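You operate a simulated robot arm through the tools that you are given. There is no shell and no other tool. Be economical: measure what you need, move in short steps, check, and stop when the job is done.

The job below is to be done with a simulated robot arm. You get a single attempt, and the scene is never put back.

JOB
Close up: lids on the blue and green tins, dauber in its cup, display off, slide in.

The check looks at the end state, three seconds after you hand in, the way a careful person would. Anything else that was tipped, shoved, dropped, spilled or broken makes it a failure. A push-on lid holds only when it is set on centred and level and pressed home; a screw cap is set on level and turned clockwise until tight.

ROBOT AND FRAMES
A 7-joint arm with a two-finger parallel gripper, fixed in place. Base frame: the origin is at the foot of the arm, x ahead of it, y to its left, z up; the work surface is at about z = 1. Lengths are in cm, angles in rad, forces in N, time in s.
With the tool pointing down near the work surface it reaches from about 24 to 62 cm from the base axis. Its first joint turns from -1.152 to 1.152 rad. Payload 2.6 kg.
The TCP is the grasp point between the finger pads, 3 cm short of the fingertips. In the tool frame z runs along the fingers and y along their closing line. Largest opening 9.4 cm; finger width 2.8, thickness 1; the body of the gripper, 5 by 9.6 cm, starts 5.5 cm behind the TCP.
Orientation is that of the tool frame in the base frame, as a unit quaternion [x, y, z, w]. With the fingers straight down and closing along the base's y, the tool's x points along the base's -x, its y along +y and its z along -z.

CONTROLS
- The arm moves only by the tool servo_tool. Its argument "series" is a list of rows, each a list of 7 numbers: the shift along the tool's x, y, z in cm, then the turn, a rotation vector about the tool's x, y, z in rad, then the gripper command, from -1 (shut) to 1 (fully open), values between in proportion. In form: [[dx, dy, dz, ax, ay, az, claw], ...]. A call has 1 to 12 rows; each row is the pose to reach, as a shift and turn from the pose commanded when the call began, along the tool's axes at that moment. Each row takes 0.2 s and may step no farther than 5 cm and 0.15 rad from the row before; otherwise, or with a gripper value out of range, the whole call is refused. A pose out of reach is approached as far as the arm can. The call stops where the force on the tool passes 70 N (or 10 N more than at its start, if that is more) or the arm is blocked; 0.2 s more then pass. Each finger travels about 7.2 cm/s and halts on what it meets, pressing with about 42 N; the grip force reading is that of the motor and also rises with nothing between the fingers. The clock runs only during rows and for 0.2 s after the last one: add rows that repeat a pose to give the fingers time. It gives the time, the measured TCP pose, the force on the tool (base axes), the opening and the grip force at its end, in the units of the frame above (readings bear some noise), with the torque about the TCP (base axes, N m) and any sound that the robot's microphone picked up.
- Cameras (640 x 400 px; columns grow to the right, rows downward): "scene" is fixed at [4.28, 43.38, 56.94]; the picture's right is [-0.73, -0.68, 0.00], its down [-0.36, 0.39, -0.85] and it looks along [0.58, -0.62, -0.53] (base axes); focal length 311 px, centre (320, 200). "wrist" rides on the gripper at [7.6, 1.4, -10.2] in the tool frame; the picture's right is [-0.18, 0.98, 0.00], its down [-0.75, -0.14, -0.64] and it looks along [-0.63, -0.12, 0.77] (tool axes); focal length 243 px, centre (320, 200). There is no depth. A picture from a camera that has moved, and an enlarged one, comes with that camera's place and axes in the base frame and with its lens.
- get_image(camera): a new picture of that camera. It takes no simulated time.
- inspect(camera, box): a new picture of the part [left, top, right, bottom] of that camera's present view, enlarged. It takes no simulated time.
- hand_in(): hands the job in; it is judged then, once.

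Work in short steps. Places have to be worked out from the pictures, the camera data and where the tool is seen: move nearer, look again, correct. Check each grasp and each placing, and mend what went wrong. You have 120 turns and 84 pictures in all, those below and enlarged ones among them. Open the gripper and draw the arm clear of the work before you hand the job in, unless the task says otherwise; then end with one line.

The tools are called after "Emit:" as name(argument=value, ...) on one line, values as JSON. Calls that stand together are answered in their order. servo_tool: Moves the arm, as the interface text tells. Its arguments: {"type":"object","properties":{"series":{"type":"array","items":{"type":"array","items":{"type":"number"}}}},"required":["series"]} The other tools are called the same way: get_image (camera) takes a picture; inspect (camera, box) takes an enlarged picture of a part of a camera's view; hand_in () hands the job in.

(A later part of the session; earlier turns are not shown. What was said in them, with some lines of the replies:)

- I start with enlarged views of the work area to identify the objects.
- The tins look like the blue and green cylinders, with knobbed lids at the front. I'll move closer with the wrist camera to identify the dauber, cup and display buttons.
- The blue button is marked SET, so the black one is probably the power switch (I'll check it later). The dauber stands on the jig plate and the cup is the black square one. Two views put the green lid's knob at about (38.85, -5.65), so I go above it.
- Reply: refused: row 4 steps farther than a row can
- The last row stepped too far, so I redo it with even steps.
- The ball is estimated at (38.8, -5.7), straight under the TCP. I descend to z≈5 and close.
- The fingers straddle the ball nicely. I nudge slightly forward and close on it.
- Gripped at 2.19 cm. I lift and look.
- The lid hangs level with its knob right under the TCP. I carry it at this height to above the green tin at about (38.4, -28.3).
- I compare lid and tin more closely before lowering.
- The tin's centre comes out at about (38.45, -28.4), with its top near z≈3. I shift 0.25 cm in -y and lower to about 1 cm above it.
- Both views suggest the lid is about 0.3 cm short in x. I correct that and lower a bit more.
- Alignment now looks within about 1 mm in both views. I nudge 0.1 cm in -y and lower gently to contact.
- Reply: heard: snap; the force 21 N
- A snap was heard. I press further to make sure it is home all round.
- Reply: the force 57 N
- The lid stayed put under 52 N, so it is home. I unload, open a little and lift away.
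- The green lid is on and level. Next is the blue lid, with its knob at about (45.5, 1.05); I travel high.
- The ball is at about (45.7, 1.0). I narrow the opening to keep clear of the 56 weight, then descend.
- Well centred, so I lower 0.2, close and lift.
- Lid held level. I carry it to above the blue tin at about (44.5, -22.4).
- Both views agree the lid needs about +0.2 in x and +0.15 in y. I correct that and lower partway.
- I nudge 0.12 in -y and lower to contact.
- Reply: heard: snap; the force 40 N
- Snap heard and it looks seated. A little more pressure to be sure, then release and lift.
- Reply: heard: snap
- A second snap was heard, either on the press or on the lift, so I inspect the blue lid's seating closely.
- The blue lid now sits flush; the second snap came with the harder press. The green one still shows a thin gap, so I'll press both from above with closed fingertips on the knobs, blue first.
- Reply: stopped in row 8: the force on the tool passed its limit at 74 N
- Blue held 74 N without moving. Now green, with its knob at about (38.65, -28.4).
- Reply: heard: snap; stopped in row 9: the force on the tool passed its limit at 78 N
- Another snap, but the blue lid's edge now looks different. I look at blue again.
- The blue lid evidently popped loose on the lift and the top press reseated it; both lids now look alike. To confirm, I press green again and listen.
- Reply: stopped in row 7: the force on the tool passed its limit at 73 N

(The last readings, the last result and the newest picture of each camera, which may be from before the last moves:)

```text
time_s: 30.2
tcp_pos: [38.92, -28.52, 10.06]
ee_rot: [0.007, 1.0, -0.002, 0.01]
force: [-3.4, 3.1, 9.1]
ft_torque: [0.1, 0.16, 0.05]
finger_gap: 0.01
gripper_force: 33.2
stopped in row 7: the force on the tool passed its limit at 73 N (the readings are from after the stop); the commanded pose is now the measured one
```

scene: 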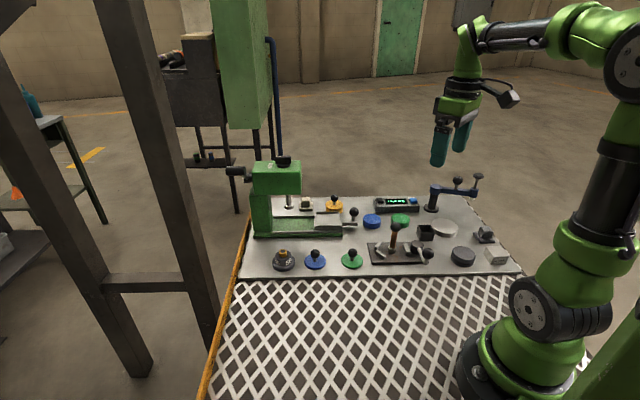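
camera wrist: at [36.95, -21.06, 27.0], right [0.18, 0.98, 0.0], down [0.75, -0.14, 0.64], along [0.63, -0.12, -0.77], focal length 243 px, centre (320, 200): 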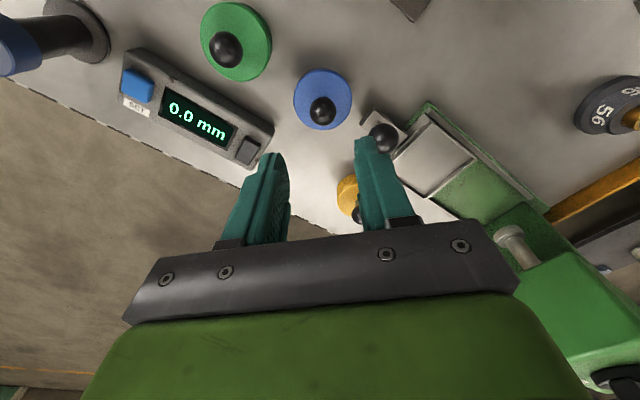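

Green is firm. I recheck blue the same way.

Emit:
servo_tool(series=[[0, 0, -3, 0, 0, 0, -1], [-2, 2, -3, 0, 0, 0, -1], [-4, 4, -3, 0, 0, 0, -1], [-5.8, 6.05, -3, 0, 0, 0, -1], [-5.8, 6.05, -1.2, 0, 0, 0, -1], [-5.8, 6.05, -0.6, 0, 0, 0, -1], [-5.8, 6.05, -0.2, 0, 0, 0, -1], [-5.8, 6.05, 0.2, 0, 0, 0, -1], [-5.8, 6.05, 0.6, 0, 0, 0, -1], [-5.8, 6.05, 0.9, 0, 0, 0, -1], [-5.8, 6.05, 1.2, 0, 0, 0, -1]])

Emit:
inspect(camera="scene", box=[357, 200, 387, 230])

```text
time_s: 32.4
tcp_pos: [44.75, -22.74, 10.1]
ee_rot: [0.01, 1.0, -0.003, 0.012]
force: [-3.8, 0.9, 8.5]
ft_torque: [0.06, 0.17, 0.0]
finger_gap: 0.0
gripper_force: 33.0
stopped in row 10: the force on the tool passed its limit at 75 N (the readings are from after the stop); the commanded pose is now the measured one
```

```text
13.33 times, centred on (372, 215) of scene
camera zoom: at [4.28, 43.38, 56.94], right [-0.73, -0.68, 0.0], down [-0.36, 0.39, -0.85], along [0.58, -0.62, -0.53], focal length 4151 px, centre (-373, 0)
```

zoom: 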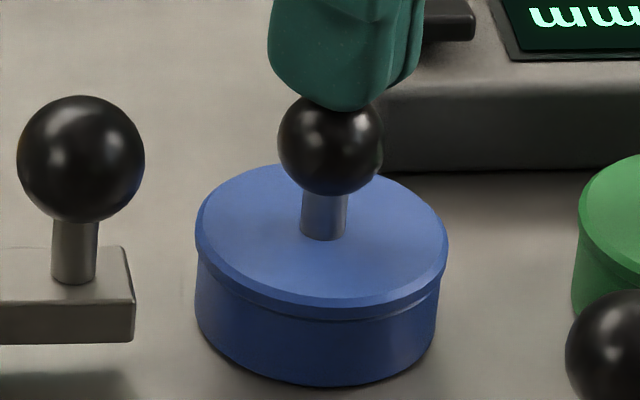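

Both lids are firm. Next I raise, straighten the tool and move toward the display for a close look at the black switch, at about (47.6, -30.7).

Emit:
servo_tool(series=[[0, 0, -3, 0, 0, 0, -1], [0.5, -2, -6, -0.006, 0.024, -0.02, -1], [1, -5, -7, -0.006, 0.024, -0.02, -1], [1.5, -7, -7, -0.006, 0.024, -0.02, -1], [1.5, -7, -7, -0.006, 0.024, -0.02, -1]])

Emit:
inspect(camera="wrist", box=[160, 60, 400, 220])

```text
time_s: 33.6
tcp_pos: [42.76, -29.56, 17.15]
ee_rot: [-0.002, 1.0, 0.0, 0.0]
force: [0.3, -0.1, 0.8]
ft_torque: [0.03, 0.01, 0.02]
finger_gap: 0.0
gripper_force: 33.3
```

```text
2.50 times, centred on (280, 140) of wrist
camera zoom: at [35.34, -28.22, 27.32], right [0.18, 0.98, 0.0], down [0.75, -0.14, 0.64], along [0.63, -0.12, -0.77], focal length 606 px, centre (420, 350)
```

zoom: 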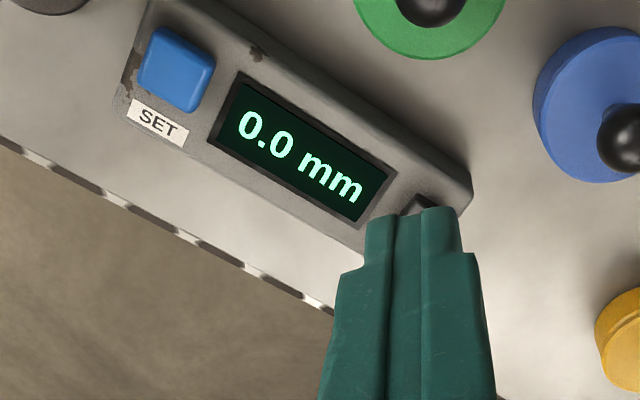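

The blue button is clearly SET (zeroing), so black should be power. I move above it, still well clear, to refine its position.

Emit:
servo_tool(series=[[-2.4, -0.5, 0, 0, 0, 0, -1], [-4.8, -1.0, 1, 0, 0, 0, -1], [-4.8, -1.0, 4.5, 0, 0, 0, -1], [-4.8, -1.0, 4.5, 0, 0, 0, -1]])

Emit:
inspect(camera="wrist", box=[220, 60, 420, 200])

Emit:
inspect(camera="scene", box=[360, 170, 430, 220])

```text
time_s: 34.6
tcp_pos: [47.72, -30.59, 12.44]
ee_rot: [-0.001, 1.0, 0.001, 0.0]
force: [0.0, -0.1, -0.1]
ft_torque: [0.0, 0.0, 0.0]
finger_gap: 0.0
gripper_force: 33.2
```

```text
2.86 times, centred on (320, 130) of wrist
camera zoom: at [40.12, -29.07, 22.7], right [0.18, 0.98, 0.0], down [0.75, -0.14, 0.64], along [0.63, -0.12, -0.77], focal length 693 px, centre (320, 400)
```

zoom: 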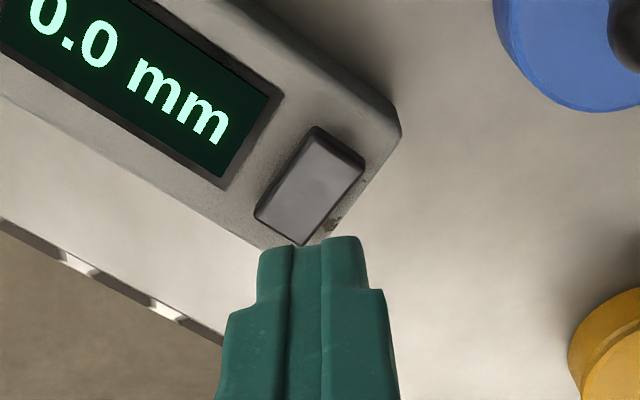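

```text
8.00 times, centred on (395, 195) of scene
camera zoom: at [4.28, 43.38, 56.94], right [-0.73, -0.68, 0.0], down [-0.36, 0.39, -0.85], along [0.58, -0.62, -0.53], focal length 2491 px, centre (-280, 240)
```

zoom: 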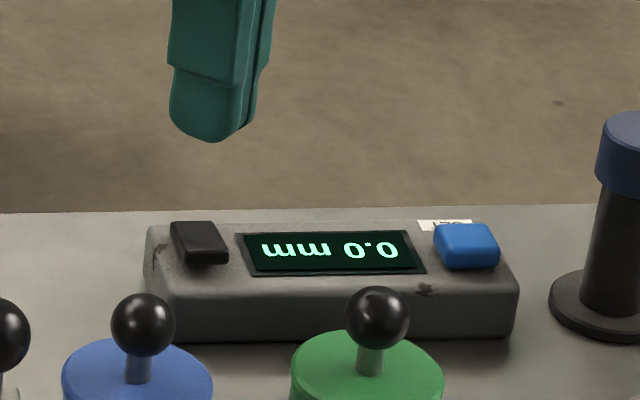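

The button top is at about (47.65, -30.85, 4.4). I descend slowly onto it, listening for a click.

Emit:
servo_tool(series=[[0, -0.2, 2, 0, 0, 0, -1], [0, -0.2, 4, 0, 0, 0, -1], [0, -0.2, 4.6, 0, 0, 0, -1], [0, -0.2, 4.8, 0, 0, 0, -1], [0, -0.2, 4.8, 0, 0, 0, -1]])

Emit:
inspect(camera="scene", box=[360, 170, 430, 220])

```text
time_s: 35.8
tcp_pos: [47.77, -30.71, 7.79]
ee_rot: [0.0, 1.0, 0.001, 0.0]
force: [0.2, 0.2, 0.3]
ft_torque: [0.01, -0.03, -0.02]
finger_gap: 0.0
gripper_force: 32.7
```

```text
8.00 times, centred on (395, 195) of scene
camera zoom: at [4.28, 43.38, 56.94], right [-0.73, -0.68, 0.0], down [-0.36, 0.39, -0.85], along [0.58, -0.62, -0.53], focal length 2491 px, centre (-280, 240)
```

zoom: 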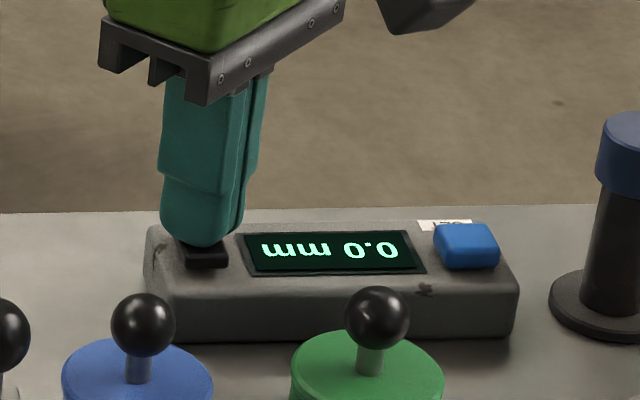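

The fingertips are right above the button, so I press in small steps.

Emit:
servo_tool(series=[[0, 0, 0.2, 0, 0, 0, -1], [0, 0, 0.4, 0, 0, 0, -1], [0, 0, 0.6, 0, 0, 0, -1], [0, 0, 0.7, 0, 0, 0, -1]])

Emit:
inspect(camera="scene", box=[360, 170, 430, 220])

```text
time_s: 36.8
tcp_pos: [47.89, -30.83, 7.67]
ee_rot: [0.001, 1.0, 0.0, 0.004]
force: [-23.8, 13.7, 52.5]
ft_torque: [0.31, 1.06, -0.22]
finger_gap: 0.0
gripper_force: 32.8
```

```text
8.00 times, centred on (395, 195) of scene
camera zoom: at [4.25, 43.4, 56.93], right [-0.73, -0.68, 0.0], down [-0.36, 0.39, -0.85], along [0.58, -0.62, -0.53], focal length 2491 px, centre (-280, 240)
```

zoom: 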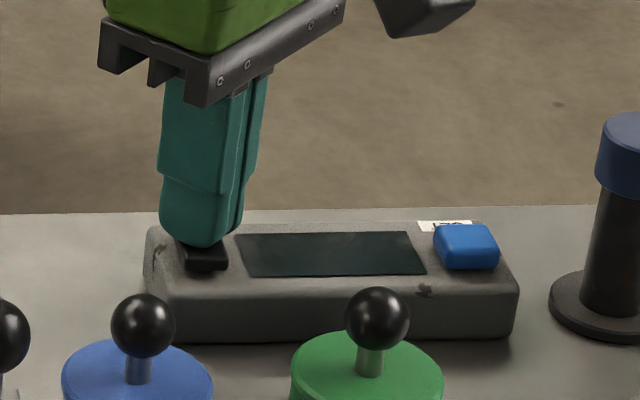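

The display went dark. I lift straight off and verify, also checking the slide.

Emit:
servo_tool(series=[[0, 0, -0.7, 0, 0, 0, -1], [0, 0, -1.2, 0, 0, 0, -1], [0, 0, -4, 0, 0, 0, -1], [0, 0, -8, 0, 0, 0, -1], [0, 0, -8, 0, 0, 0, -1]])

Emit:
inspect(camera="scene", box=[240, 150, 440, 270])

Emit:
get_image(camera="wrist")

```text
time_s: 38.0
tcp_pos: [47.79, -30.63, 14.9]
ee_rot: [0.0, 1.0, 0.0, 0.0]
force: [0.2, 0.8, 0.6]
ft_torque: [-0.02, -0.01, 0.01]
finger_gap: 0.0
gripper_force: 32.9
```

```text
3.20 times, centred on (340, 210) of scene
camera zoom: at [4.28, 43.38, 56.94], right [-0.73, -0.68, 0.0], down [-0.36, 0.39, -0.85], along [0.58, -0.62, -0.53], focal length 996 px, centre (256, 168)
```

zoom: 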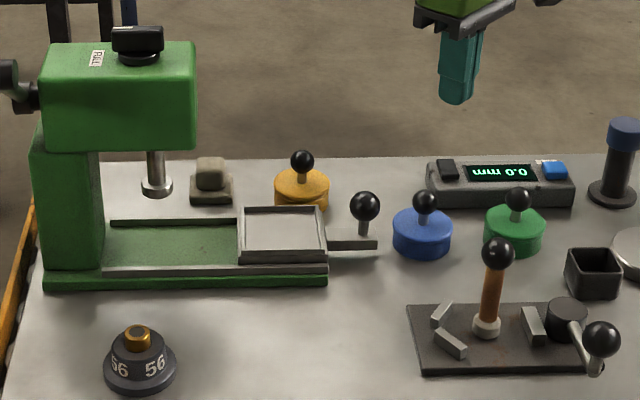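

```text
34 pictures are left
camera wrist: at [40.22, -29.25, 25.16], right [0.18, 0.98, 0.0], down [0.75, -0.14, 0.64], along [0.63, -0.12, -0.77], focal length 243 px, centre (320, 200)
```

wrist: 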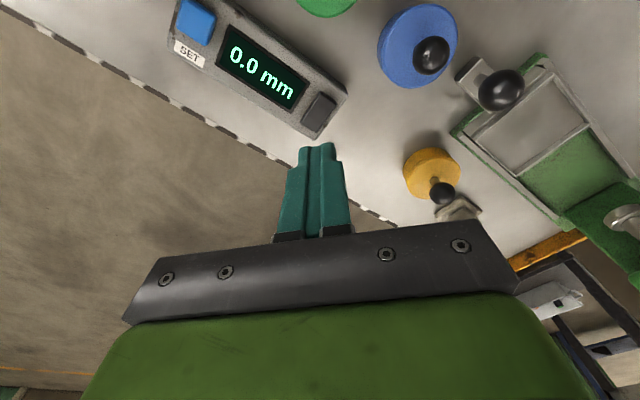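

The display came back on after release: a bounce, or it may need a longer hold. I go down again, press, hold about 1.6 s, then look while holding.

Emit:
servo_tool(series=[[0, -0.1, 3.5, 0, 0, 0, -1], [0, -0.1, 6.6, 0, 0, 0, -1], [0, -0.1, 7.1, 0, 0, 0, -1], [0, -0.1, 7.3, 0, 0, 0, -1], [0, -0.1, 7.5, 0, 0, 0, -1], [0, -0.1, 7.5, 0, 0, 0, -1], [0, -0.1, 7.5, 0, 0, 0, -1]])

Emit:
inspect(camera="scene", box=[360, 170, 430, 220])

```text
time_s: 39.6
tcp_pos: [47.98, -30.96, 7.59]
ee_rot: [0.0, 1.0, 0.0, 0.001]
force: [-9.7, 6.7, 24.4]
ft_torque: [0.13, 0.52, -0.2]
finger_gap: 0.02
gripper_force: 33.2
```

```text
8.00 times, centred on (395, 195) of scene
camera zoom: at [4.27, 43.39, 56.94], right [-0.73, -0.68, 0.0], down [-0.36, 0.39, -0.85], along [0.58, -0.62, -0.53], focal length 2491 px, centre (-280, 240)
```

zoom: 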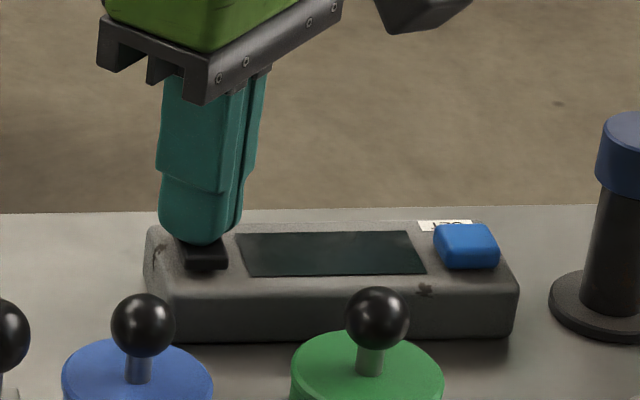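

Dark again at 24 N. Now I release in small smooth steps.

Emit:
servo_tool(series=[[0, 0, -0.1, 0, 0, 0, -1], [0, 0, -0.2, 0, 0, 0, -1], [0, 0, -0.3, 0, 0, 0, -1], [0, 0, -0.4, 0, 0, 0, -1], [0, 0, -0.6, 0, 0, 0, -1], [0, 0, -1.0, 0, 0, 0, -1], [0, 0, -2.0, 0, 0, 0, -1], [0, 0, -5, 0, 0, 0, -1]])

Emit:
inspect(camera="scene", box=[360, 170, 430, 220])

```text
time_s: 41.4
tcp_pos: [47.69, -30.98, 12.42]
ee_rot: [0.0, 1.0, 0.001, 0.0]
force: [0.3, -0.1, -0.1]
ft_torque: [-0.01, 0.02, 0.03]
finger_gap: 0.0
gripper_force: 32.9
```

```text
8.00 times, centred on (395, 195) of scene
camera zoom: at [4.28, 43.38, 56.94], right [-0.73, -0.68, 0.0], down [-0.36, 0.39, -0.85], along [0.58, -0.62, -0.53], focal length 2491 px, centre (-280, 240)
```

zoom: 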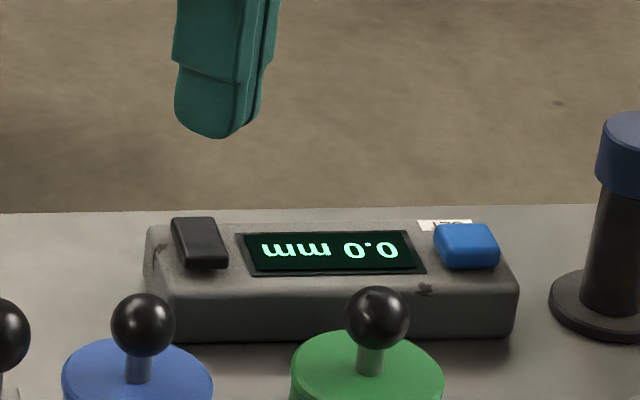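

I zoom in on the black key; its tilt seems to have changed, so it may be a rocker.

Emit:
inspect(camera="scene", box=[374, 190, 398, 208])

Emit:
inspect(camera="wrist", box=[260, 70, 380, 160])

```text
16.00 times, centred on (386, 199) of scene
camera zoom: at [4.28, 43.38, 56.94], right [-0.73, -0.68, 0.0], down [-0.36, 0.39, -0.85], along [0.58, -0.62, -0.53], focal length 4981 px, centre (-736, 216)
```

zoom: 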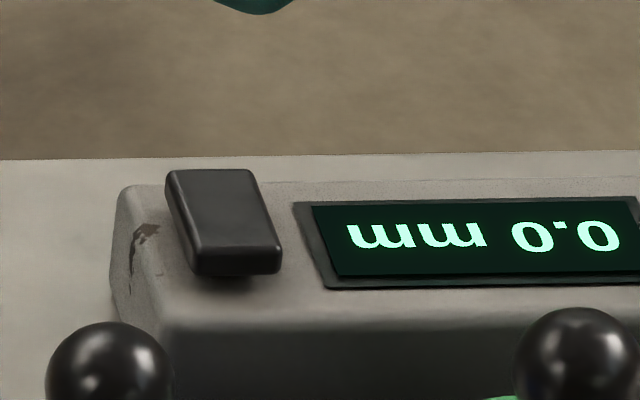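

```text
4.44 times, centred on (320, 115) of wrist
camera zoom: at [40.18, -29.47, 22.68], right [0.18, 0.98, 0.0], down [0.75, -0.14, 0.64], along [0.63, -0.12, -0.77], focal length 1078 px, centre (320, 578)
```

zoom: 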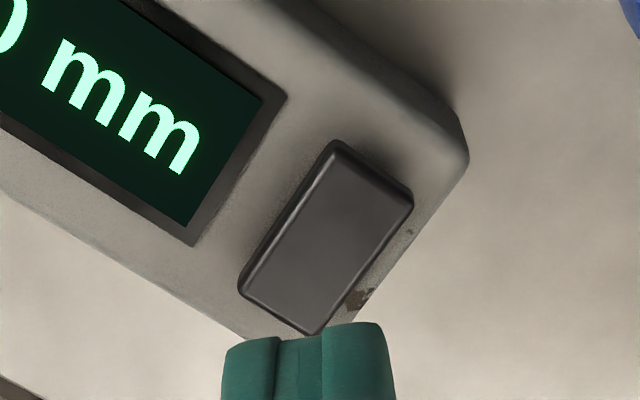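

It is a rocker, now tilted the other way from the start, so flat pressing in the middle isn't decisive. I turn the tool 45° so I can press one end at a time, starting with the raised far end at about (48.8, -31.9).

Emit:
servo_tool(series=[[0, 0, -1, 0, 0, -0.14, -1], [0, 0, -1, 0, 0, -0.28, -1], [0, 0, -1, 0, 0, -0.42, -1], [0, 0, -1, 0, 0, -0.56, -1], [0, 0, -1, 0, 0, -0.7, -1], [0, 0, -1, 0, 0, -0.785, -1], [0, 0, -1, 0, 0, -0.785, -1]])

Emit:
inspect(camera="wrist", box=[220, 60, 420, 200])

```text
time_s: 43.0
tcp_pos: [47.86, -30.86, 13.49]
ee_rot: [-0.384, 0.924, 0.0, 0.0]
force: [0.9, -0.6, 0.6]
ft_torque: [-0.02, 0.0, 0.01]
finger_gap: 0.03
gripper_force: 33.2
```

```text
2.86 times, centred on (320, 130) of wrist
camera zoom: at [41.47, -35.31, 23.67], right [-0.57, 0.82, 0.0], down [0.63, 0.43, 0.64], along [0.53, 0.36, -0.77], focal length 693 px, centre (320, 400)
```

zoom: 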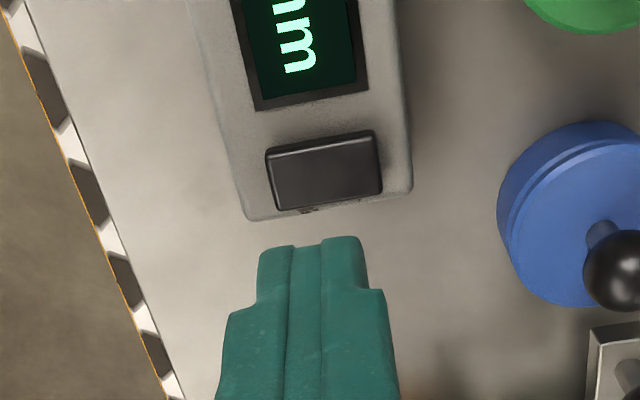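

Tool aligned over the key. I shift 1.3 cm toward the far end and press there.

Emit:
servo_tool(series=[[0, -1.3, 2, 0, 0, 0, -1], [0, -1.3, 5, 0, 0, 0, -1], [0, -1.3, 5.6, 0, 0, 0, -1], [0, -1.3, 5.9, 0, 0, 0, -1], [0, -1.3, 6.1, 0, 0, 0, -1], [0, -1.3, 6.3, 0, 0, 0, -1]])

Emit:
inspect(camera="scene", box=[374, 185, 414, 215])

```text
time_s: 44.4
tcp_pos: [48.68, -31.89, 7.44]
ee_rot: [-0.383, 0.924, -0.001, 0.001]
force: [-7.7, 2.4, 24.9]
ft_torque: [0.26, 0.35, 0.01]
finger_gap: 0.0
gripper_force: 33.3
```

```text
13.33 times, centred on (394, 200) of scene
camera zoom: at [4.27, 43.39, 56.94], right [-0.73, -0.68, 0.0], down [-0.36, 0.39, -0.85], along [0.58, -0.62, -0.53], focal length 4151 px, centre (-667, 200)
```

zoom: 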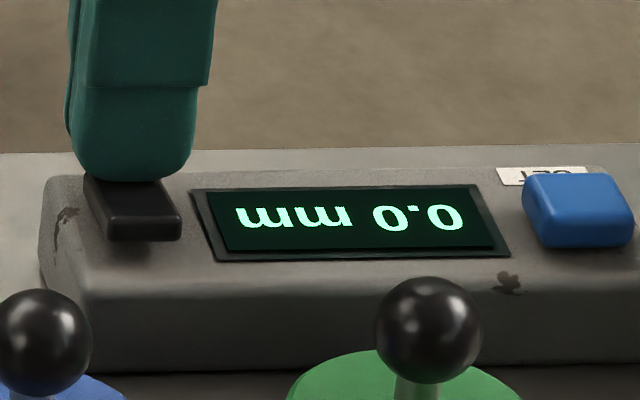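

With the far end down (the starting position) the display is on. So I now lift and press the near end fully home.

Emit:
servo_tool(series=[[0, 0, -1.2, 0, 0, 0, -1], [0, 1.3, -2, 0, 0, 0, -1], [0, 2.6, -2, 0, 0, 0, -1], [0, 2.6, -1, 0, 0, 0, -1], [0, 2.6, -0.5, 0, 0, 0, -1], [0, 2.6, 0, 0, 0, 0, -1], [0, 2.6, 0.2, 0, 0, 0, -1], [0, 2.6, 0.2, 0, 0, 0, -1]])

Emit:
inspect(camera="scene", box=[374, 185, 414, 215])

```text
time_s: 46.2
tcp_pos: [46.79, -29.9, 7.47]
ee_rot: [-0.38, 0.925, 0.001, 0.001]
force: [-36.9, 19.3, 54.1]
ft_torque: [0.25, 0.75, -0.11]
finger_gap: 0.0
gripper_force: 32.4
```

```text
13.33 times, centred on (394, 200) of scene
camera zoom: at [4.25, 43.4, 56.93], right [-0.73, -0.68, 0.0], down [-0.36, 0.39, -0.85], along [0.58, -0.62, -0.53], focal length 4151 px, centre (-667, 200)
```

zoom: 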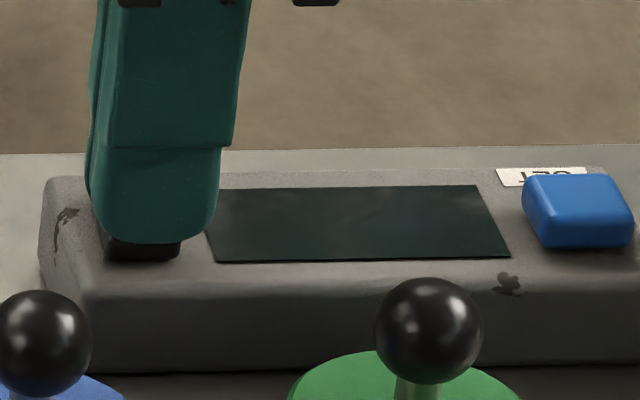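

Off again. I release gently and look.

Emit:
servo_tool(series=[[0, 0, -0.2, 0, 0, 0, -1], [0, 0, -0.4, 0, 0, 0, -1], [0, 0, -0.8, 0, 0, 0, -1], [0, 0, -2, 0, 0, 0, -1], [0, 0, -5, 0, 0, 0, -1], [0, 0, -5, 0, 0, 0, -1]])

Emit:
inspect(camera="scene", box=[374, 185, 414, 215])

```text
time_s: 47.6
tcp_pos: [46.93, -30.28, 11.9]
ee_rot: [-0.384, 0.923, 0.0, 0.0]
force: [-0.1, -0.3, 0.3]
ft_torque: [0.0, -0.02, 0.01]
finger_gap: 0.01
gripper_force: 33.2
```

```text
13.33 times, centred on (394, 200) of scene
camera zoom: at [4.28, 43.38, 56.94], right [-0.73, -0.68, 0.0], down [-0.36, 0.39, -0.85], along [0.58, -0.62, -0.53], focal length 4151 px, centre (-667, 200)
```

zoom: 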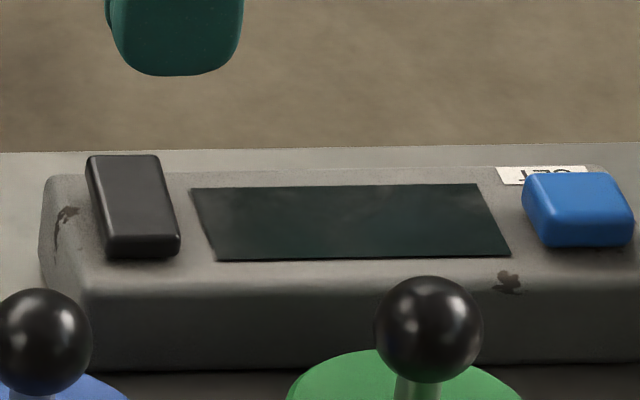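

The display stays off and the rocker is fully over. Next is the slide: its handle ball triangulates to about (47.5, -17.1, 6.9), and the slide's inward direction is about (0.73, 0.68). I move above it with this tool orientation (closing line across the slide).

Emit:
servo_tool(series=[[0, 0, -3, 0, 0, 0, -1], [-2.4, 2.2, -3, 0, 0, 0, -0.5], [-4.8, 4.4, -3, 0, 0, 0, 0.1], [-7.2, 6.6, -3, 0, 0, 0, 0.1], [-9.69, 8.84, -3, 0, 0, 0, 0.1], [-9.69, 8.84, -3, 0, 0, 0, 0.1]])

Emit:
get_image(camera="wrist")

Emit:
inspect(camera="scene", box=[230, 130, 410, 250])

```text
time_s: 49.0
tcp_pos: [47.48, -16.89, 14.71]
ee_rot: [-0.383, 0.924, 0.0, 0.0]
force: [0.6, -0.2, 0.4]
ft_torque: [0.02, -0.02, 0.02]
finger_gap: 5.16
gripper_force: 0.0
```

```text
25 pictures are left
camera wrist: at [41.06, -21.27, 24.98], right [-0.57, 0.82, 0.0], down [0.63, 0.43, 0.64], along [0.53, 0.36, -0.77], focal length 243 px, centre (320, 200)
```

wrist: 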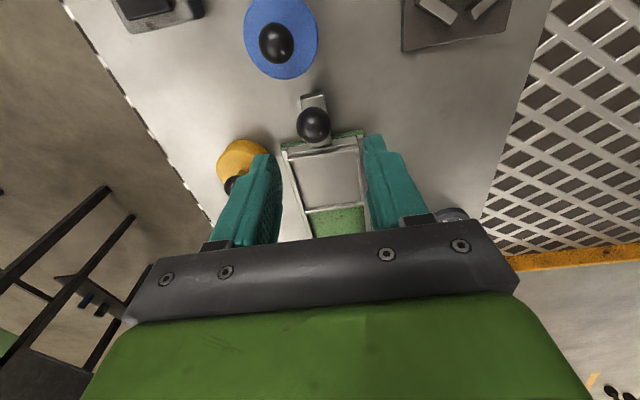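

```text
3.33 times, centred on (320, 190) of scene
camera zoom: at [4.28, 43.38, 56.94], right [-0.73, -0.68, 0.0], down [-0.36, 0.39, -0.85], along [0.58, -0.62, -0.53], focal length 1038 px, centre (320, 233)
```

zoom: 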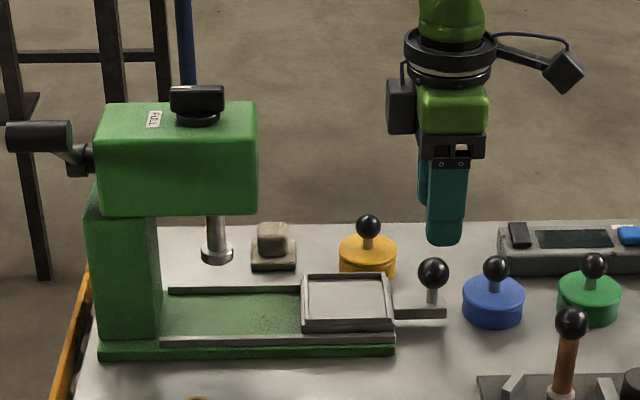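

The ball is at about (47.55, -17.35). I descend around it to z≈7.5 and close.

Emit:
servo_tool(series=[[0.1, -0.25, 2.5, 0, 0, 0, 0.1], [0.1, -0.25, 5, 0, 0, 0, 0.1], [0.1, -0.25, 7.2, 0, 0, 0, 0.1], [0.1, -0.25, 7.2, 0, 0, 0, -0.5], [0.1, -0.25, 7.2, 0, 0, 0, -1], [0.1, -0.25, 7.2, 0, 0, 0, -1], [0.1, -0.25, 7.2, 0, 0, 0, -1]])

Emit:
inspect(camera="scene", box=[310, 170, 390, 240])

```text
time_s: 50.6
tcp_pos: [47.72, -17.26, 7.75]
ee_rot: [-0.384, 0.924, -0.002, 0.002]
force: [26.6, -17.1, -12.5]
ft_torque: [-0.2, -0.06, -0.2]
finger_gap: 2.76
gripper_force: 44.7
```

```text
5.71 times, centred on (350, 205) of scene
camera zoom: at [4.29, 43.37, 56.95], right [-0.73, -0.68, 0.0], down [-0.36, 0.39, -0.85], along [0.58, -0.62, -0.53], focal length 1779 px, centre (149, 171)
```

zoom: 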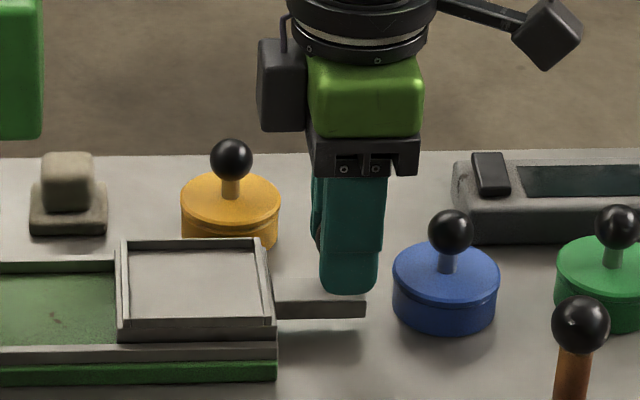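

Gripped. I shift slightly to relieve the side load, then push the slide 6 cm inward.

Emit:
servo_tool(series=[[0, -0.2, 0, 0, 0, 0, -1], [-1, -0.2, 0, 0, 0, 0, -1], [-2, -0.2, 0, 0, 0, 0, -1], [-3, -0.2, 0, 0, 0, 0, -1], [-4, -0.2, 0, 0, 0, 0, -1], [-5, -0.2, 0, 0, 0, 0, -1], [-6, -0.2, 0, 0, 0, 0, -1], [-6, -0.2, 0, 0, 0, 0, -1]])

Emit:
inspect(camera="scene", box=[230, 130, 410, 250])

```text
time_s: 52.4
tcp_pos: [51.97, -12.99, 7.85]
ee_rot: [-0.384, 0.923, -0.001, -0.001]
force: [13.5, -15.2, -15.7]
ft_torque: [-0.41, 0.05, 0.06]
finger_gap: 2.74
gripper_force: 45.3
```

```text
3.33 times, centred on (320, 190) of scene
camera zoom: at [4.29, 43.38, 56.95], right [-0.73, -0.68, 0.0], down [-0.36, 0.39, -0.85], along [0.58, -0.62, -0.53], focal length 1038 px, centre (320, 233)
```

zoom: 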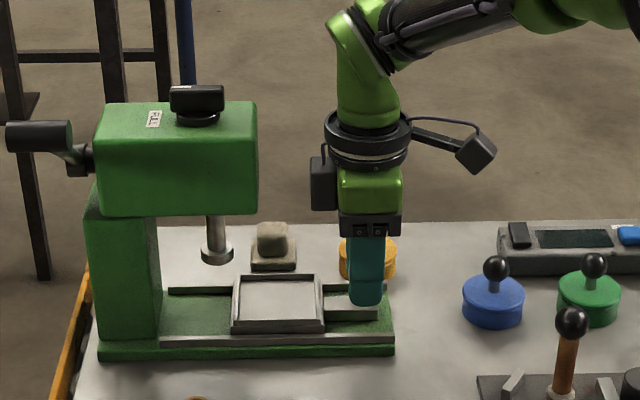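

The slide moved 6 cm, but the gripper's box would meet the press head soon. I tilt the tool back about 0.4 rad around the knob, then push on until it stops.

Emit:
servo_tool(series=[[0, -0.15, 0, 0, -0.13, 0, -1], [0, -0.15, 0, 0, -0.26, 0, -1], [0, -0.15, 0, 0, -0.4, 0, -1], [-0.8, -0.17, 0, 0, -0.4, 0, -1], [-1.6, -0.2, 0, 0, -0.4, 0, -1], [-2.4, -0.23, 0, 0, -0.4, 0, -1], [-3.2, -0.26, 0, 0, -0.4, 0, -1], [-3.2, -0.26, 0, 0, -0.4, 0, -1]])

Emit:
inspect(camera="scene", box=[230, 130, 410, 250])

```text
time_s: 54.2
tcp_pos: [54.36, -10.74, 7.83]
ee_rot: [-0.376, 0.905, 0.08, 0.183]
force: [-15.7, 16.0, 6.8]
ft_torque: [0.46, -0.06, 0.15]
finger_gap: 2.72
gripper_force: 45.5
```

```text
3.33 times, centred on (320, 190) of scene
camera zoom: at [4.27, 43.38, 56.94], right [-0.73, -0.68, 0.0], down [-0.36, 0.39, -0.85], along [0.58, -0.62, -0.53], focal length 1038 px, centre (320, 233)
```

zoom: 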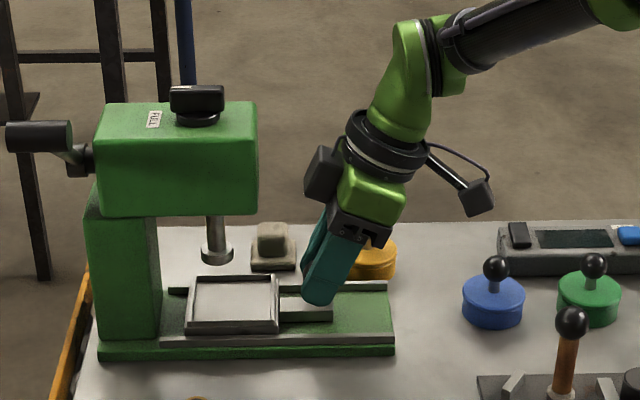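

Good clearance now. I continue along the slide direction (expressed in the tilted tool axes) until it meets its stop.

Emit:
servo_tool(series=[[-0.64, 0.12, 0.27, 0, 0, 0, -1], [-1.29, 0.1, 0.54, 0, 0, 0, -1], [-1.93, 0.08, 0.82, 0, 0, 0, -1], [-2.58, 0.06, 1.09, 0, 0, 0, -1], [-3.2, 0.04, 1.36, 0, 0, 0, -1], [-3.2, 0.04, 1.36, 0, 0, 0, -1]])

Emit:
inspect(camera="scene", box=[230, 130, 410, 250])

```text
time_s: 55.2
tcp_pos: [55.57, -9.44, 7.45]
ee_rot: [-0.37, 0.909, 0.08, 0.172]
force: [-5.4, 0.2, 2.9]
ft_torque: [0.12, -0.02, 0.13]
finger_gap: 2.77
gripper_force: 45.2
stopped in row 5: the force on the tool passed its limit at 78 N (the readings are from after the stop); the commanded pose is now the measured one
```

```text
3.33 times, centred on (320, 190) of scene
camera zoom: at [4.28, 43.38, 56.94], right [-0.73, -0.68, 0.0], down [-0.36, 0.39, -0.85], along [0.58, -0.62, -0.53], focal length 1038 px, centre (320, 233)
```

zoom: 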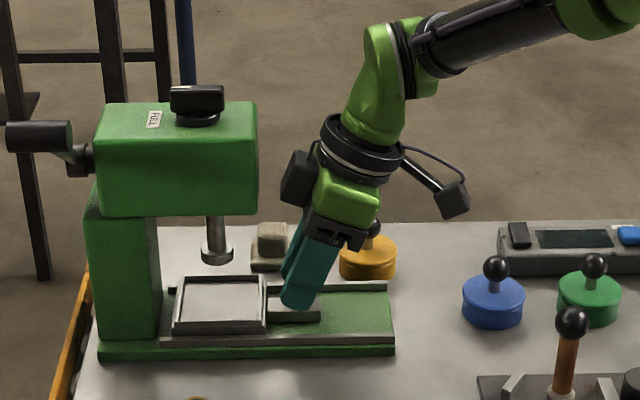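

The slide hit its stop with the tray centred under the spindle. I open, withdraw along the fingers, and straighten the tool.

Emit:
servo_tool(series=[[0, 0, 0, 0, 0, 0, -0.3], [0, 0, 0, 0, 0, 0, 0], [0, 0, 0, 0, 0, 0, 0], [0, 0, -3, 0, 0, 0, 0], [0, 0, -6.5, 0, 0, 0, 0], [0, 0, -10, 0, 0, 0, 0], [1.0, 0, -10, 0, 0.13, 0, 0], [2, 0, -10, 0, 0.26, 0, 0], [3, 0, -10, 0, 0.38, 0, 0], [3, 0, -10, 0, 0.38, 0, 0]])

Emit:
inspect(camera="scene", box=[230, 130, 410, 250])

```text
time_s: 57.5
tcp_pos: [51.1, -14.28, 15.7]
ee_rot: [-0.378, 0.926, 0.009, -0.002]
force: [-0.3, -0.4, 0.3]
ft_torque: [-0.01, -0.03, 0.02]
finger_gap: 4.71
gripper_force: 0.0
```

```text
3.33 times, centred on (320, 190) of scene
camera zoom: at [4.28, 43.38, 56.94], right [-0.73, -0.68, 0.0], down [-0.36, 0.39, -0.85], along [0.58, -0.62, -0.53], focal length 1038 px, centre (320, 233)
```

zoom: 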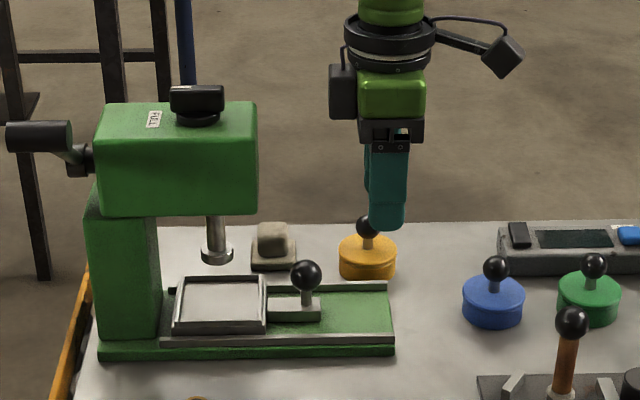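

The slide is in. Now the dauber: its ball top is at about (33.3, -15.3, 9.8) and the cup centre at about (30.0, -26.7). I move above the dauber.

Emit:
servo_tool(series=[[2.7, 2.4, -0.5, 0.018, 0.003, -0.011, 0.1], [5.4, 4.8, -1, 0.018, 0.003, -0.011, 0.1], [8, 7.2, -1, 0.018, 0.003, -0.011, 0.1], [10.7, 9.6, -1, 0.018, 0.003, -0.011, 0.1], [13.3, 11.88, -1, 0.018, 0.003, -0.011, 0.1], [13.3, 11.88, -1, 0.018, 0.003, -0.011, 0.1]])

Emit:
get_image(camera="wrist")

```text
time_s: 58.9
tcp_pos: [33.26, -14.89, 16.65]
ee_rot: [-0.384, 0.923, -0.001, 0.0]
force: [-0.2, 0.6, -0.1]
ft_torque: [-0.01, 0.0, -0.01]
finger_gap: 5.18
gripper_force: 0.1
```

```text
18 pictures are left
camera wrist: at [26.94, -19.26, 26.95], right [-0.57, 0.82, 0.0], down [0.63, 0.43, 0.64], along [0.53, 0.36, -0.77], focal length 243 px, centre (320, 200)
```

wrist: 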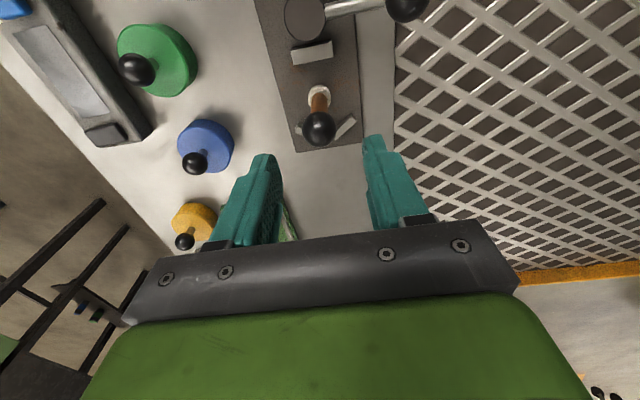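

The ball is right under the tool. I descend to z≈9.6 and close.

Emit:
servo_tool(series=[[0.15, 0, 2.5, 0, 0, 0, 0.1], [0.15, 0, 5, 0, 0, 0, 0.1], [0.15, 0, 7, 0, 0, 0, 0.1], [0.15, 0, 7, 0, 0, 0, 0.1]])

Emit:
inspect(camera="wrist", box=[200, 80, 440, 240])

Emit:
inspect(camera="scene", box=[360, 190, 460, 270])

```text
time_s: 59.9
tcp_pos: [33.1, -15.11, 9.87]
ee_rot: [-0.384, 0.923, 0.0, 0.0]
force: [-0.5, 0.3, 0.3]
ft_torque: [0.01, 0.0, 0.03]
finger_gap: 5.14
gripper_force: 0.1
```

```text
2.50 times, centred on (320, 160) of wrist
camera zoom: at [26.86, -19.46, 20.02], right [-0.57, 0.82, 0.0], down [0.63, 0.43, 0.64], along [0.53, 0.36, -0.77], focal length 606 px, centre (320, 300)
```

zoom: 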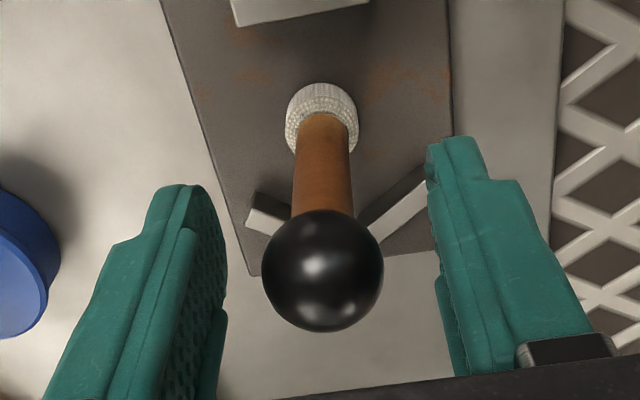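

```text
5.00 times, centred on (410, 230) of scene
camera zoom: at [4.28, 43.38, 56.94], right [-0.73, -0.68, 0.0], down [-0.36, 0.39, -0.85], along [0.58, -0.62, -0.53], focal length 1557 px, centre (-130, 50)
```

zoom: 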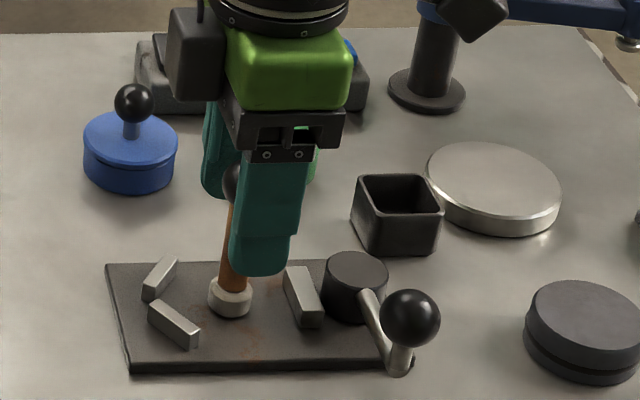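

The ball is between the pads. I close and lift 6.5 cm.

Emit:
servo_tool(series=[[0, 0, 0.3, 0, 0, 0, 0], [0, 0, 0.3, 0, 0, 0, -1], [0, 0, 0.3, 0, 0, 0, -1], [0, 0, 0.3, 0, 0, 0, -1], [0, 0, 0.3, 0, 0, 0, -1], [0, 0, -2, 0, 0, 0, -1], [0, 0, -4.5, 0, 0, 0, -1], [0, 0, -6.5, 0, 0, 0, -1], [0, 0, -6.5, 0, 0, 0, -1]])

Emit:
get_image(camera="wrist")

Emit:
inspect(camera="scene", box=[360, 160, 480, 260])

```text
time_s: 61.9
tcp_pos: [33.26, -15.03, 16.34]
ee_rot: [-0.385, 0.923, 0.0, 0.0]
force: [0.5, 0.1, -0.1]
ft_torque: [-0.02, -0.01, -0.03]
finger_gap: 2.31
gripper_force: 41.7
```

```text
15 pictures are left
camera wrist: at [26.96, -19.4, 26.57], right [-0.57, 0.82, 0.0], down [0.63, 0.43, 0.64], along [0.53, 0.36, -0.77], focal length 243 px, centre (320, 200)
```

wrist: 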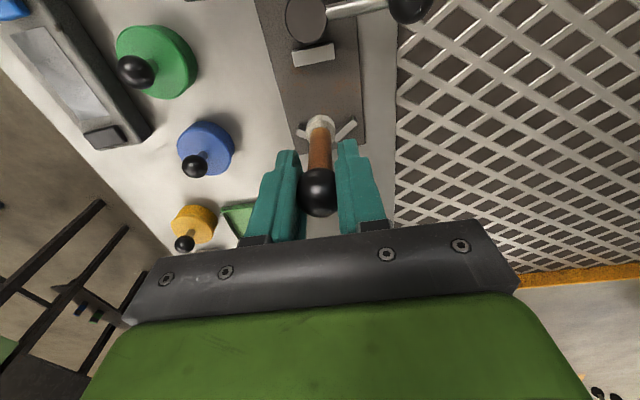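

```text
4.00 times, centred on (420, 210) of scene
camera zoom: at [4.28, 43.38, 56.94], right [-0.73, -0.68, 0.0], down [-0.36, 0.39, -0.85], along [0.58, -0.62, -0.53], focal length 1245 px, centre (-80, 160)
```

zoom: 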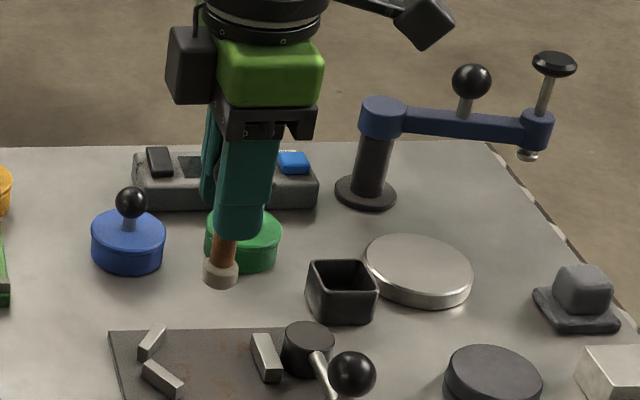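

The dauber is held. I carry it to above the cup at (30.0, -26.7).

Emit:
servo_tool(series=[[2.6, -1.5, 0, 0, 0, 0, -1], [5.3, -3, 0, 0, 0, 0, -1], [8, -4.5, 0, 0, 0, 0, -1], [10.5, -5.95, 0, 0, 0, 0, -1], [10.5, -5.95, 0, 0, 0, 0, -1]])

Emit:
inspect(camera="wrist", box=[240, 60, 400, 220])

Emit:
inspect(camera="scene", box=[390, 180, 470, 250])

```text
time_s: 63.0
tcp_pos: [29.84, -26.66, 16.22]
ee_rot: [-0.383, 0.924, 0.001, 0.0]
force: [-0.4, -0.2, -0.1]
ft_torque: [-0.04, 0.03, -0.01]
finger_gap: 2.29
gripper_force: 41.8
```

```text
2.50 times, centred on (320, 140) of wrist
camera zoom: at [23.61, -31.06, 26.49], right [-0.57, 0.82, 0.0], down [0.63, 0.43, 0.64], along [0.53, 0.36, -0.77], focal length 606 px, centre (320, 350)
```

zoom: 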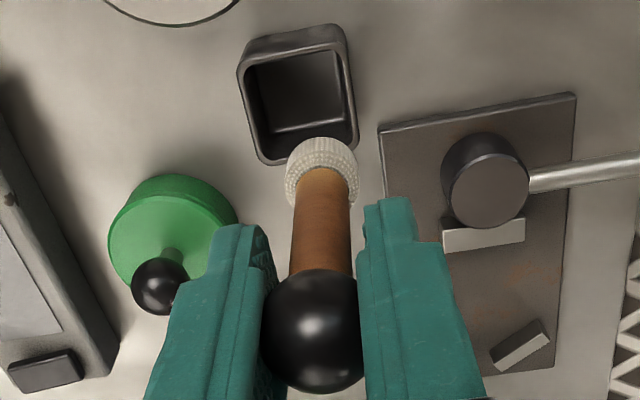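

```text
5.71 times, centred on (430, 215) of scene
camera zoom: at [4.28, 43.38, 56.94], right [-0.73, -0.68, 0.0], down [-0.36, 0.39, -0.85], along [0.58, -0.62, -0.53], focal length 1779 px, centre (-309, 114)
```

zoom: 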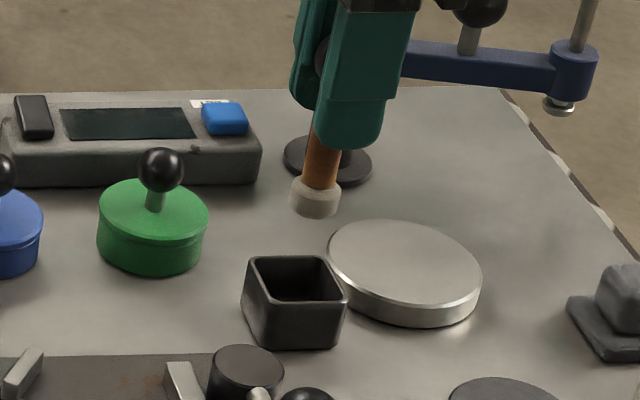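

The cup appears about 0.7 cm further in -y than the foot. I shift by roughly (0.25, -0.65), lower until the foot is just above the rim, and look again.

Emit:
servo_tool(series=[[0.28, -0.64, 1, 0, 0, 0, -1], [0.28, -0.64, 2.6, 0, 0, 0, -1], [0.28, -0.64, 2.6, 0, 0, 0, -1]])

Emit:
inspect(camera="wrist", box=[260, 60, 380, 160])

Emit:
inspect(camera="scene", box=[410, 200, 450, 240])

```text
time_s: 63.9
tcp_pos: [30.23, -27.34, 13.61]
ee_rot: [-0.383, 0.924, 0.001, -0.001]
force: [0.2, -0.5, 0.2]
ft_torque: [0.01, 0.02, 0.04]
finger_gap: 2.32
gripper_force: 42.3
```

```text
4.00 times, centred on (320, 110) of wrist
camera zoom: at [23.94, -31.7, 23.85], right [-0.57, 0.82, 0.0], down [0.63, 0.43, 0.64], along [0.53, 0.36, -0.77], focal length 970 px, centre (320, 560)
```

zoom: 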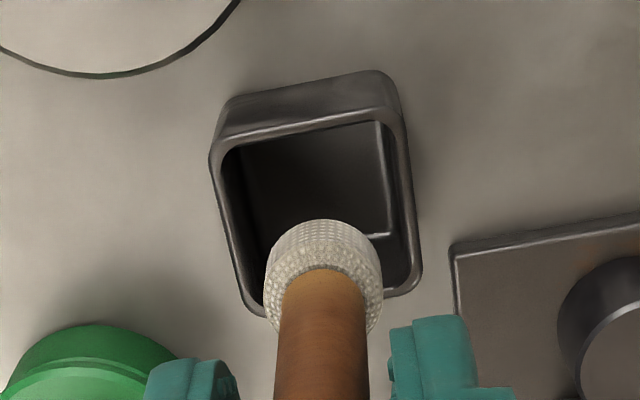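

```text
10.00 times, centred on (430, 220) of scene
camera zoom: at [4.28, 43.38, 56.94], right [-0.73, -0.68, 0.0], down [-0.36, 0.39, -0.85], along [0.58, -0.62, -0.53], focal length 3113 px, centre (-780, 0)
```

zoom: 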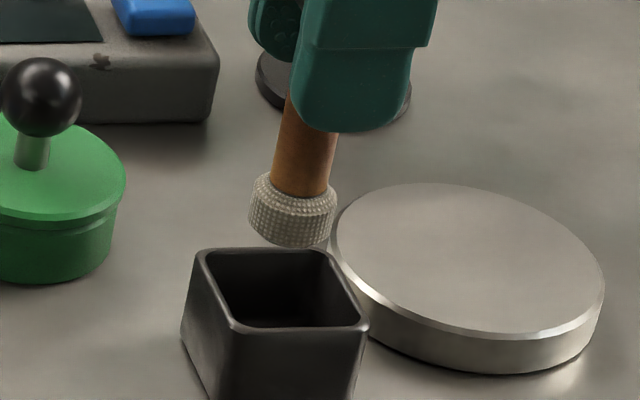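

Both views say the foot is nearly centred, needing about 0.2 cm back along the slide axis. I correct and lower into the cup, ending with small steps to feel the floor.

Emit:
servo_tool(series=[[0.2, 0, 0.5, 0, 0, 0, -1], [0.2, 0, 1.2, 0, 0, 0, -1], [0.2, 0, 2.0, 0, 0, 0, -1], [0.2, 0, 2.8, 0, 0, 0, -1], [0.2, 0, 3.5, 0, 0, 0, -1], [0.2, 0, 3.8, 0, 0, 0, -1], [0.2, 0, 4.1, 0, 0, 0, -1], [0.2, 0, 4.1, 0, 0, 0, -1]])

Emit:
inspect(camera="scene", box=[410, 200, 450, 240])

```text
time_s: 65.7
tcp_pos: [30.2, -27.54, 9.57]
ee_rot: [-0.385, 0.923, 0.0, 0.0]
force: [0.1, -0.1, -0.3]
ft_torque: [0.02, -0.01, 0.0]
finger_gap: 2.29
gripper_force: 41.7
```

```text
10.00 times, centred on (430, 220) of scene
camera zoom: at [4.28, 43.38, 56.94], right [-0.73, -0.68, 0.0], down [-0.36, 0.39, -0.85], along [0.58, -0.62, -0.53], focal length 3113 px, centre (-780, 0)
```

zoom: 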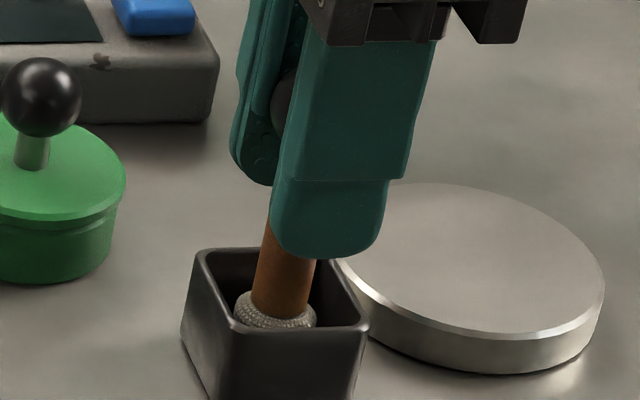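

The foot is inside the cup with no contact yet. I lower in small steps to the floor.

Emit:
servo_tool(series=[[0, 0, 0.2, 0, 0, 0, -1], [0, 0, 0.4, 0, 0, 0, -1], [0, 0, 0.6, 0, 0, 0, -1], [0, 0, 0.7, 0, 0, 0, -1]])

```text
time_s: 66.7
tcp_pos: [30.11, -27.63, 9.02]
ee_rot: [-0.385, 0.923, -0.002, 0.002]
force: [-0.9, 1.9, 28.6]
ft_torque: [0.08, 0.04, -0.01]
finger_gap: 2.31
gripper_force: 41.8
```

Floor contact made. I ease off, open and rise.

Emit:
servo_tool(series=[[0, 0, -0.15, 0, 0, 0, -1], [0, 0, -0.15, 0, 0, 0, -0.5], [0, 0, -0.15, 0, 0, 0, 0.1], [0, 0, -0.15, 0, 0, 0, 0.1], [0, 0, -3, 0, 0, 0, 0.1], [0, 0, -7, 0, 0, 0, 0.1], [0, 0, -11, 0, 0, 0, 0.1], [0, 0, -11, 0, 0, 0, 0.1]])

Emit:
inspect(camera="scene", box=[360, 160, 520, 270])

```text
time_s: 68.5
tcp_pos: [29.99, -27.68, 19.75]
ee_rot: [-0.385, 0.923, 0.001, -0.001]
force: [0.5, -0.8, -0.2]
ft_torque: [0.0, 0.01, -0.01]
finger_gap: 5.16
gripper_force: 0.0
```

```text
3.64 times, centred on (440, 215) of scene
camera zoom: at [4.28, 43.38, 56.94], right [-0.73, -0.68, 0.0], down [-0.36, 0.39, -0.85], along [0.58, -0.62, -0.53], focal length 1132 px, centre (-116, 146)
```

zoom: 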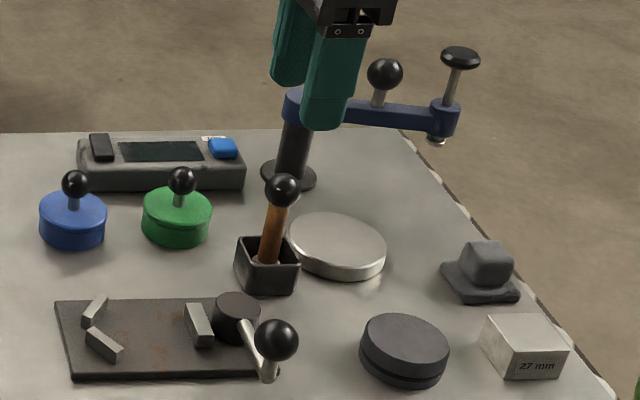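

The dauber stands in its cup. I raise the arm clear and make a final check of everything.

Emit:
servo_tool(series=[[0, 0, -4, 0, 0, 0, 0.5], [0, 0, -8, 0, 0, 0, 1], [0, 0, -11, 0, 0, 0, 1], [0, 0, -11, 0, 0, 0, 1]])

Emit:
inspect(camera="scene", box=[350, 180, 450, 250])

Emit:
get_image(camera="scene")

Emit:
inspect(camera="scene", box=[240, 150, 400, 280])

```text
time_s: 69.5
tcp_pos: [30.15, -27.78, 30.55]
ee_rot: [-0.384, 0.923, 0.0, 0.0]
force: [-0.4, -0.2, -0.6]
ft_torque: [-0.05, 0.03, 0.01]
finger_gap: 9.42
gripper_force: 0.2
```

```text
5.71 times, centred on (400, 215) of scene
camera zoom: at [4.28, 43.38, 56.94], right [-0.73, -0.68, 0.0], down [-0.36, 0.39, -0.85], along [0.58, -0.62, -0.53], focal length 1779 px, centre (-137, 114)
```

zoom: 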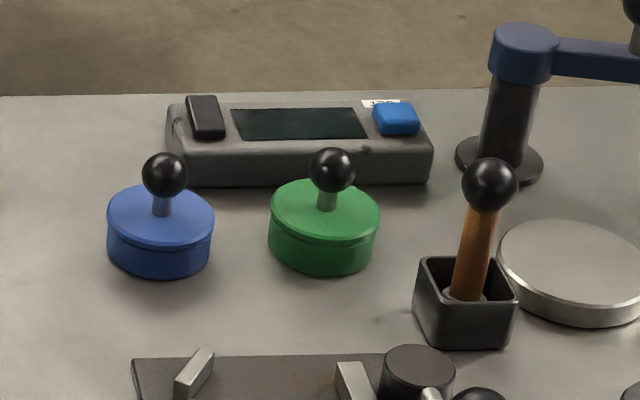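

```text
6 pictures are left
```

scene: 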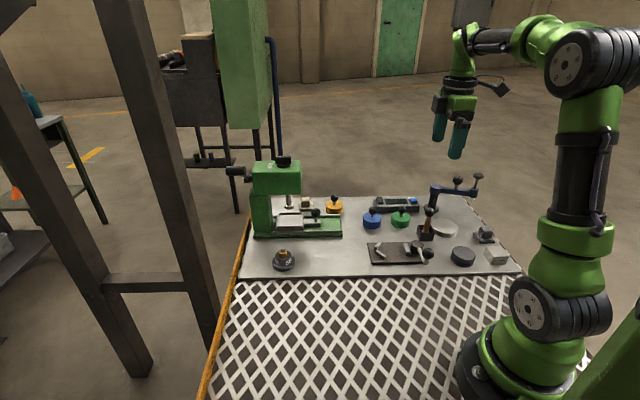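

```text
3.08 times, centred on (320, 215) of scene
camera zoom: at [4.28, 43.38, 56.94], right [-0.73, -0.68, 0.0], down [-0.36, 0.39, -0.85], along [0.58, -0.62, -0.53], focal length 958 px, centre (320, 154)
```

zoom: 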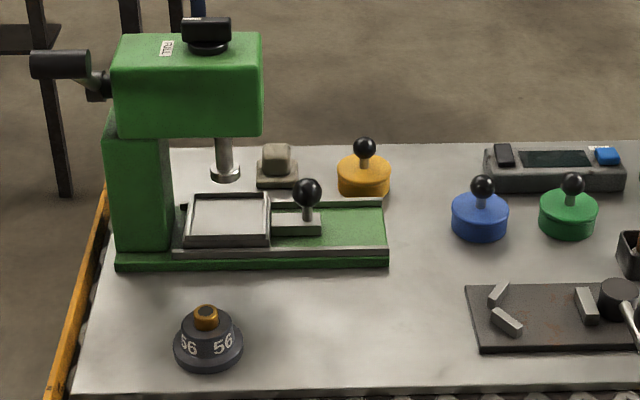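

Both lids are seated and level, the dauber stands in its cup, the display is dark and the slide is in. Nothing else was disturbed and the arm is clear, so I hand in.

Emit:
hand_in()

```text
The job is handed in.
```

The job is handed in: the blue and green lids are pressed home, the dauber is in its cup, the display is off, the slide is fully in, and the arm is open and clear.
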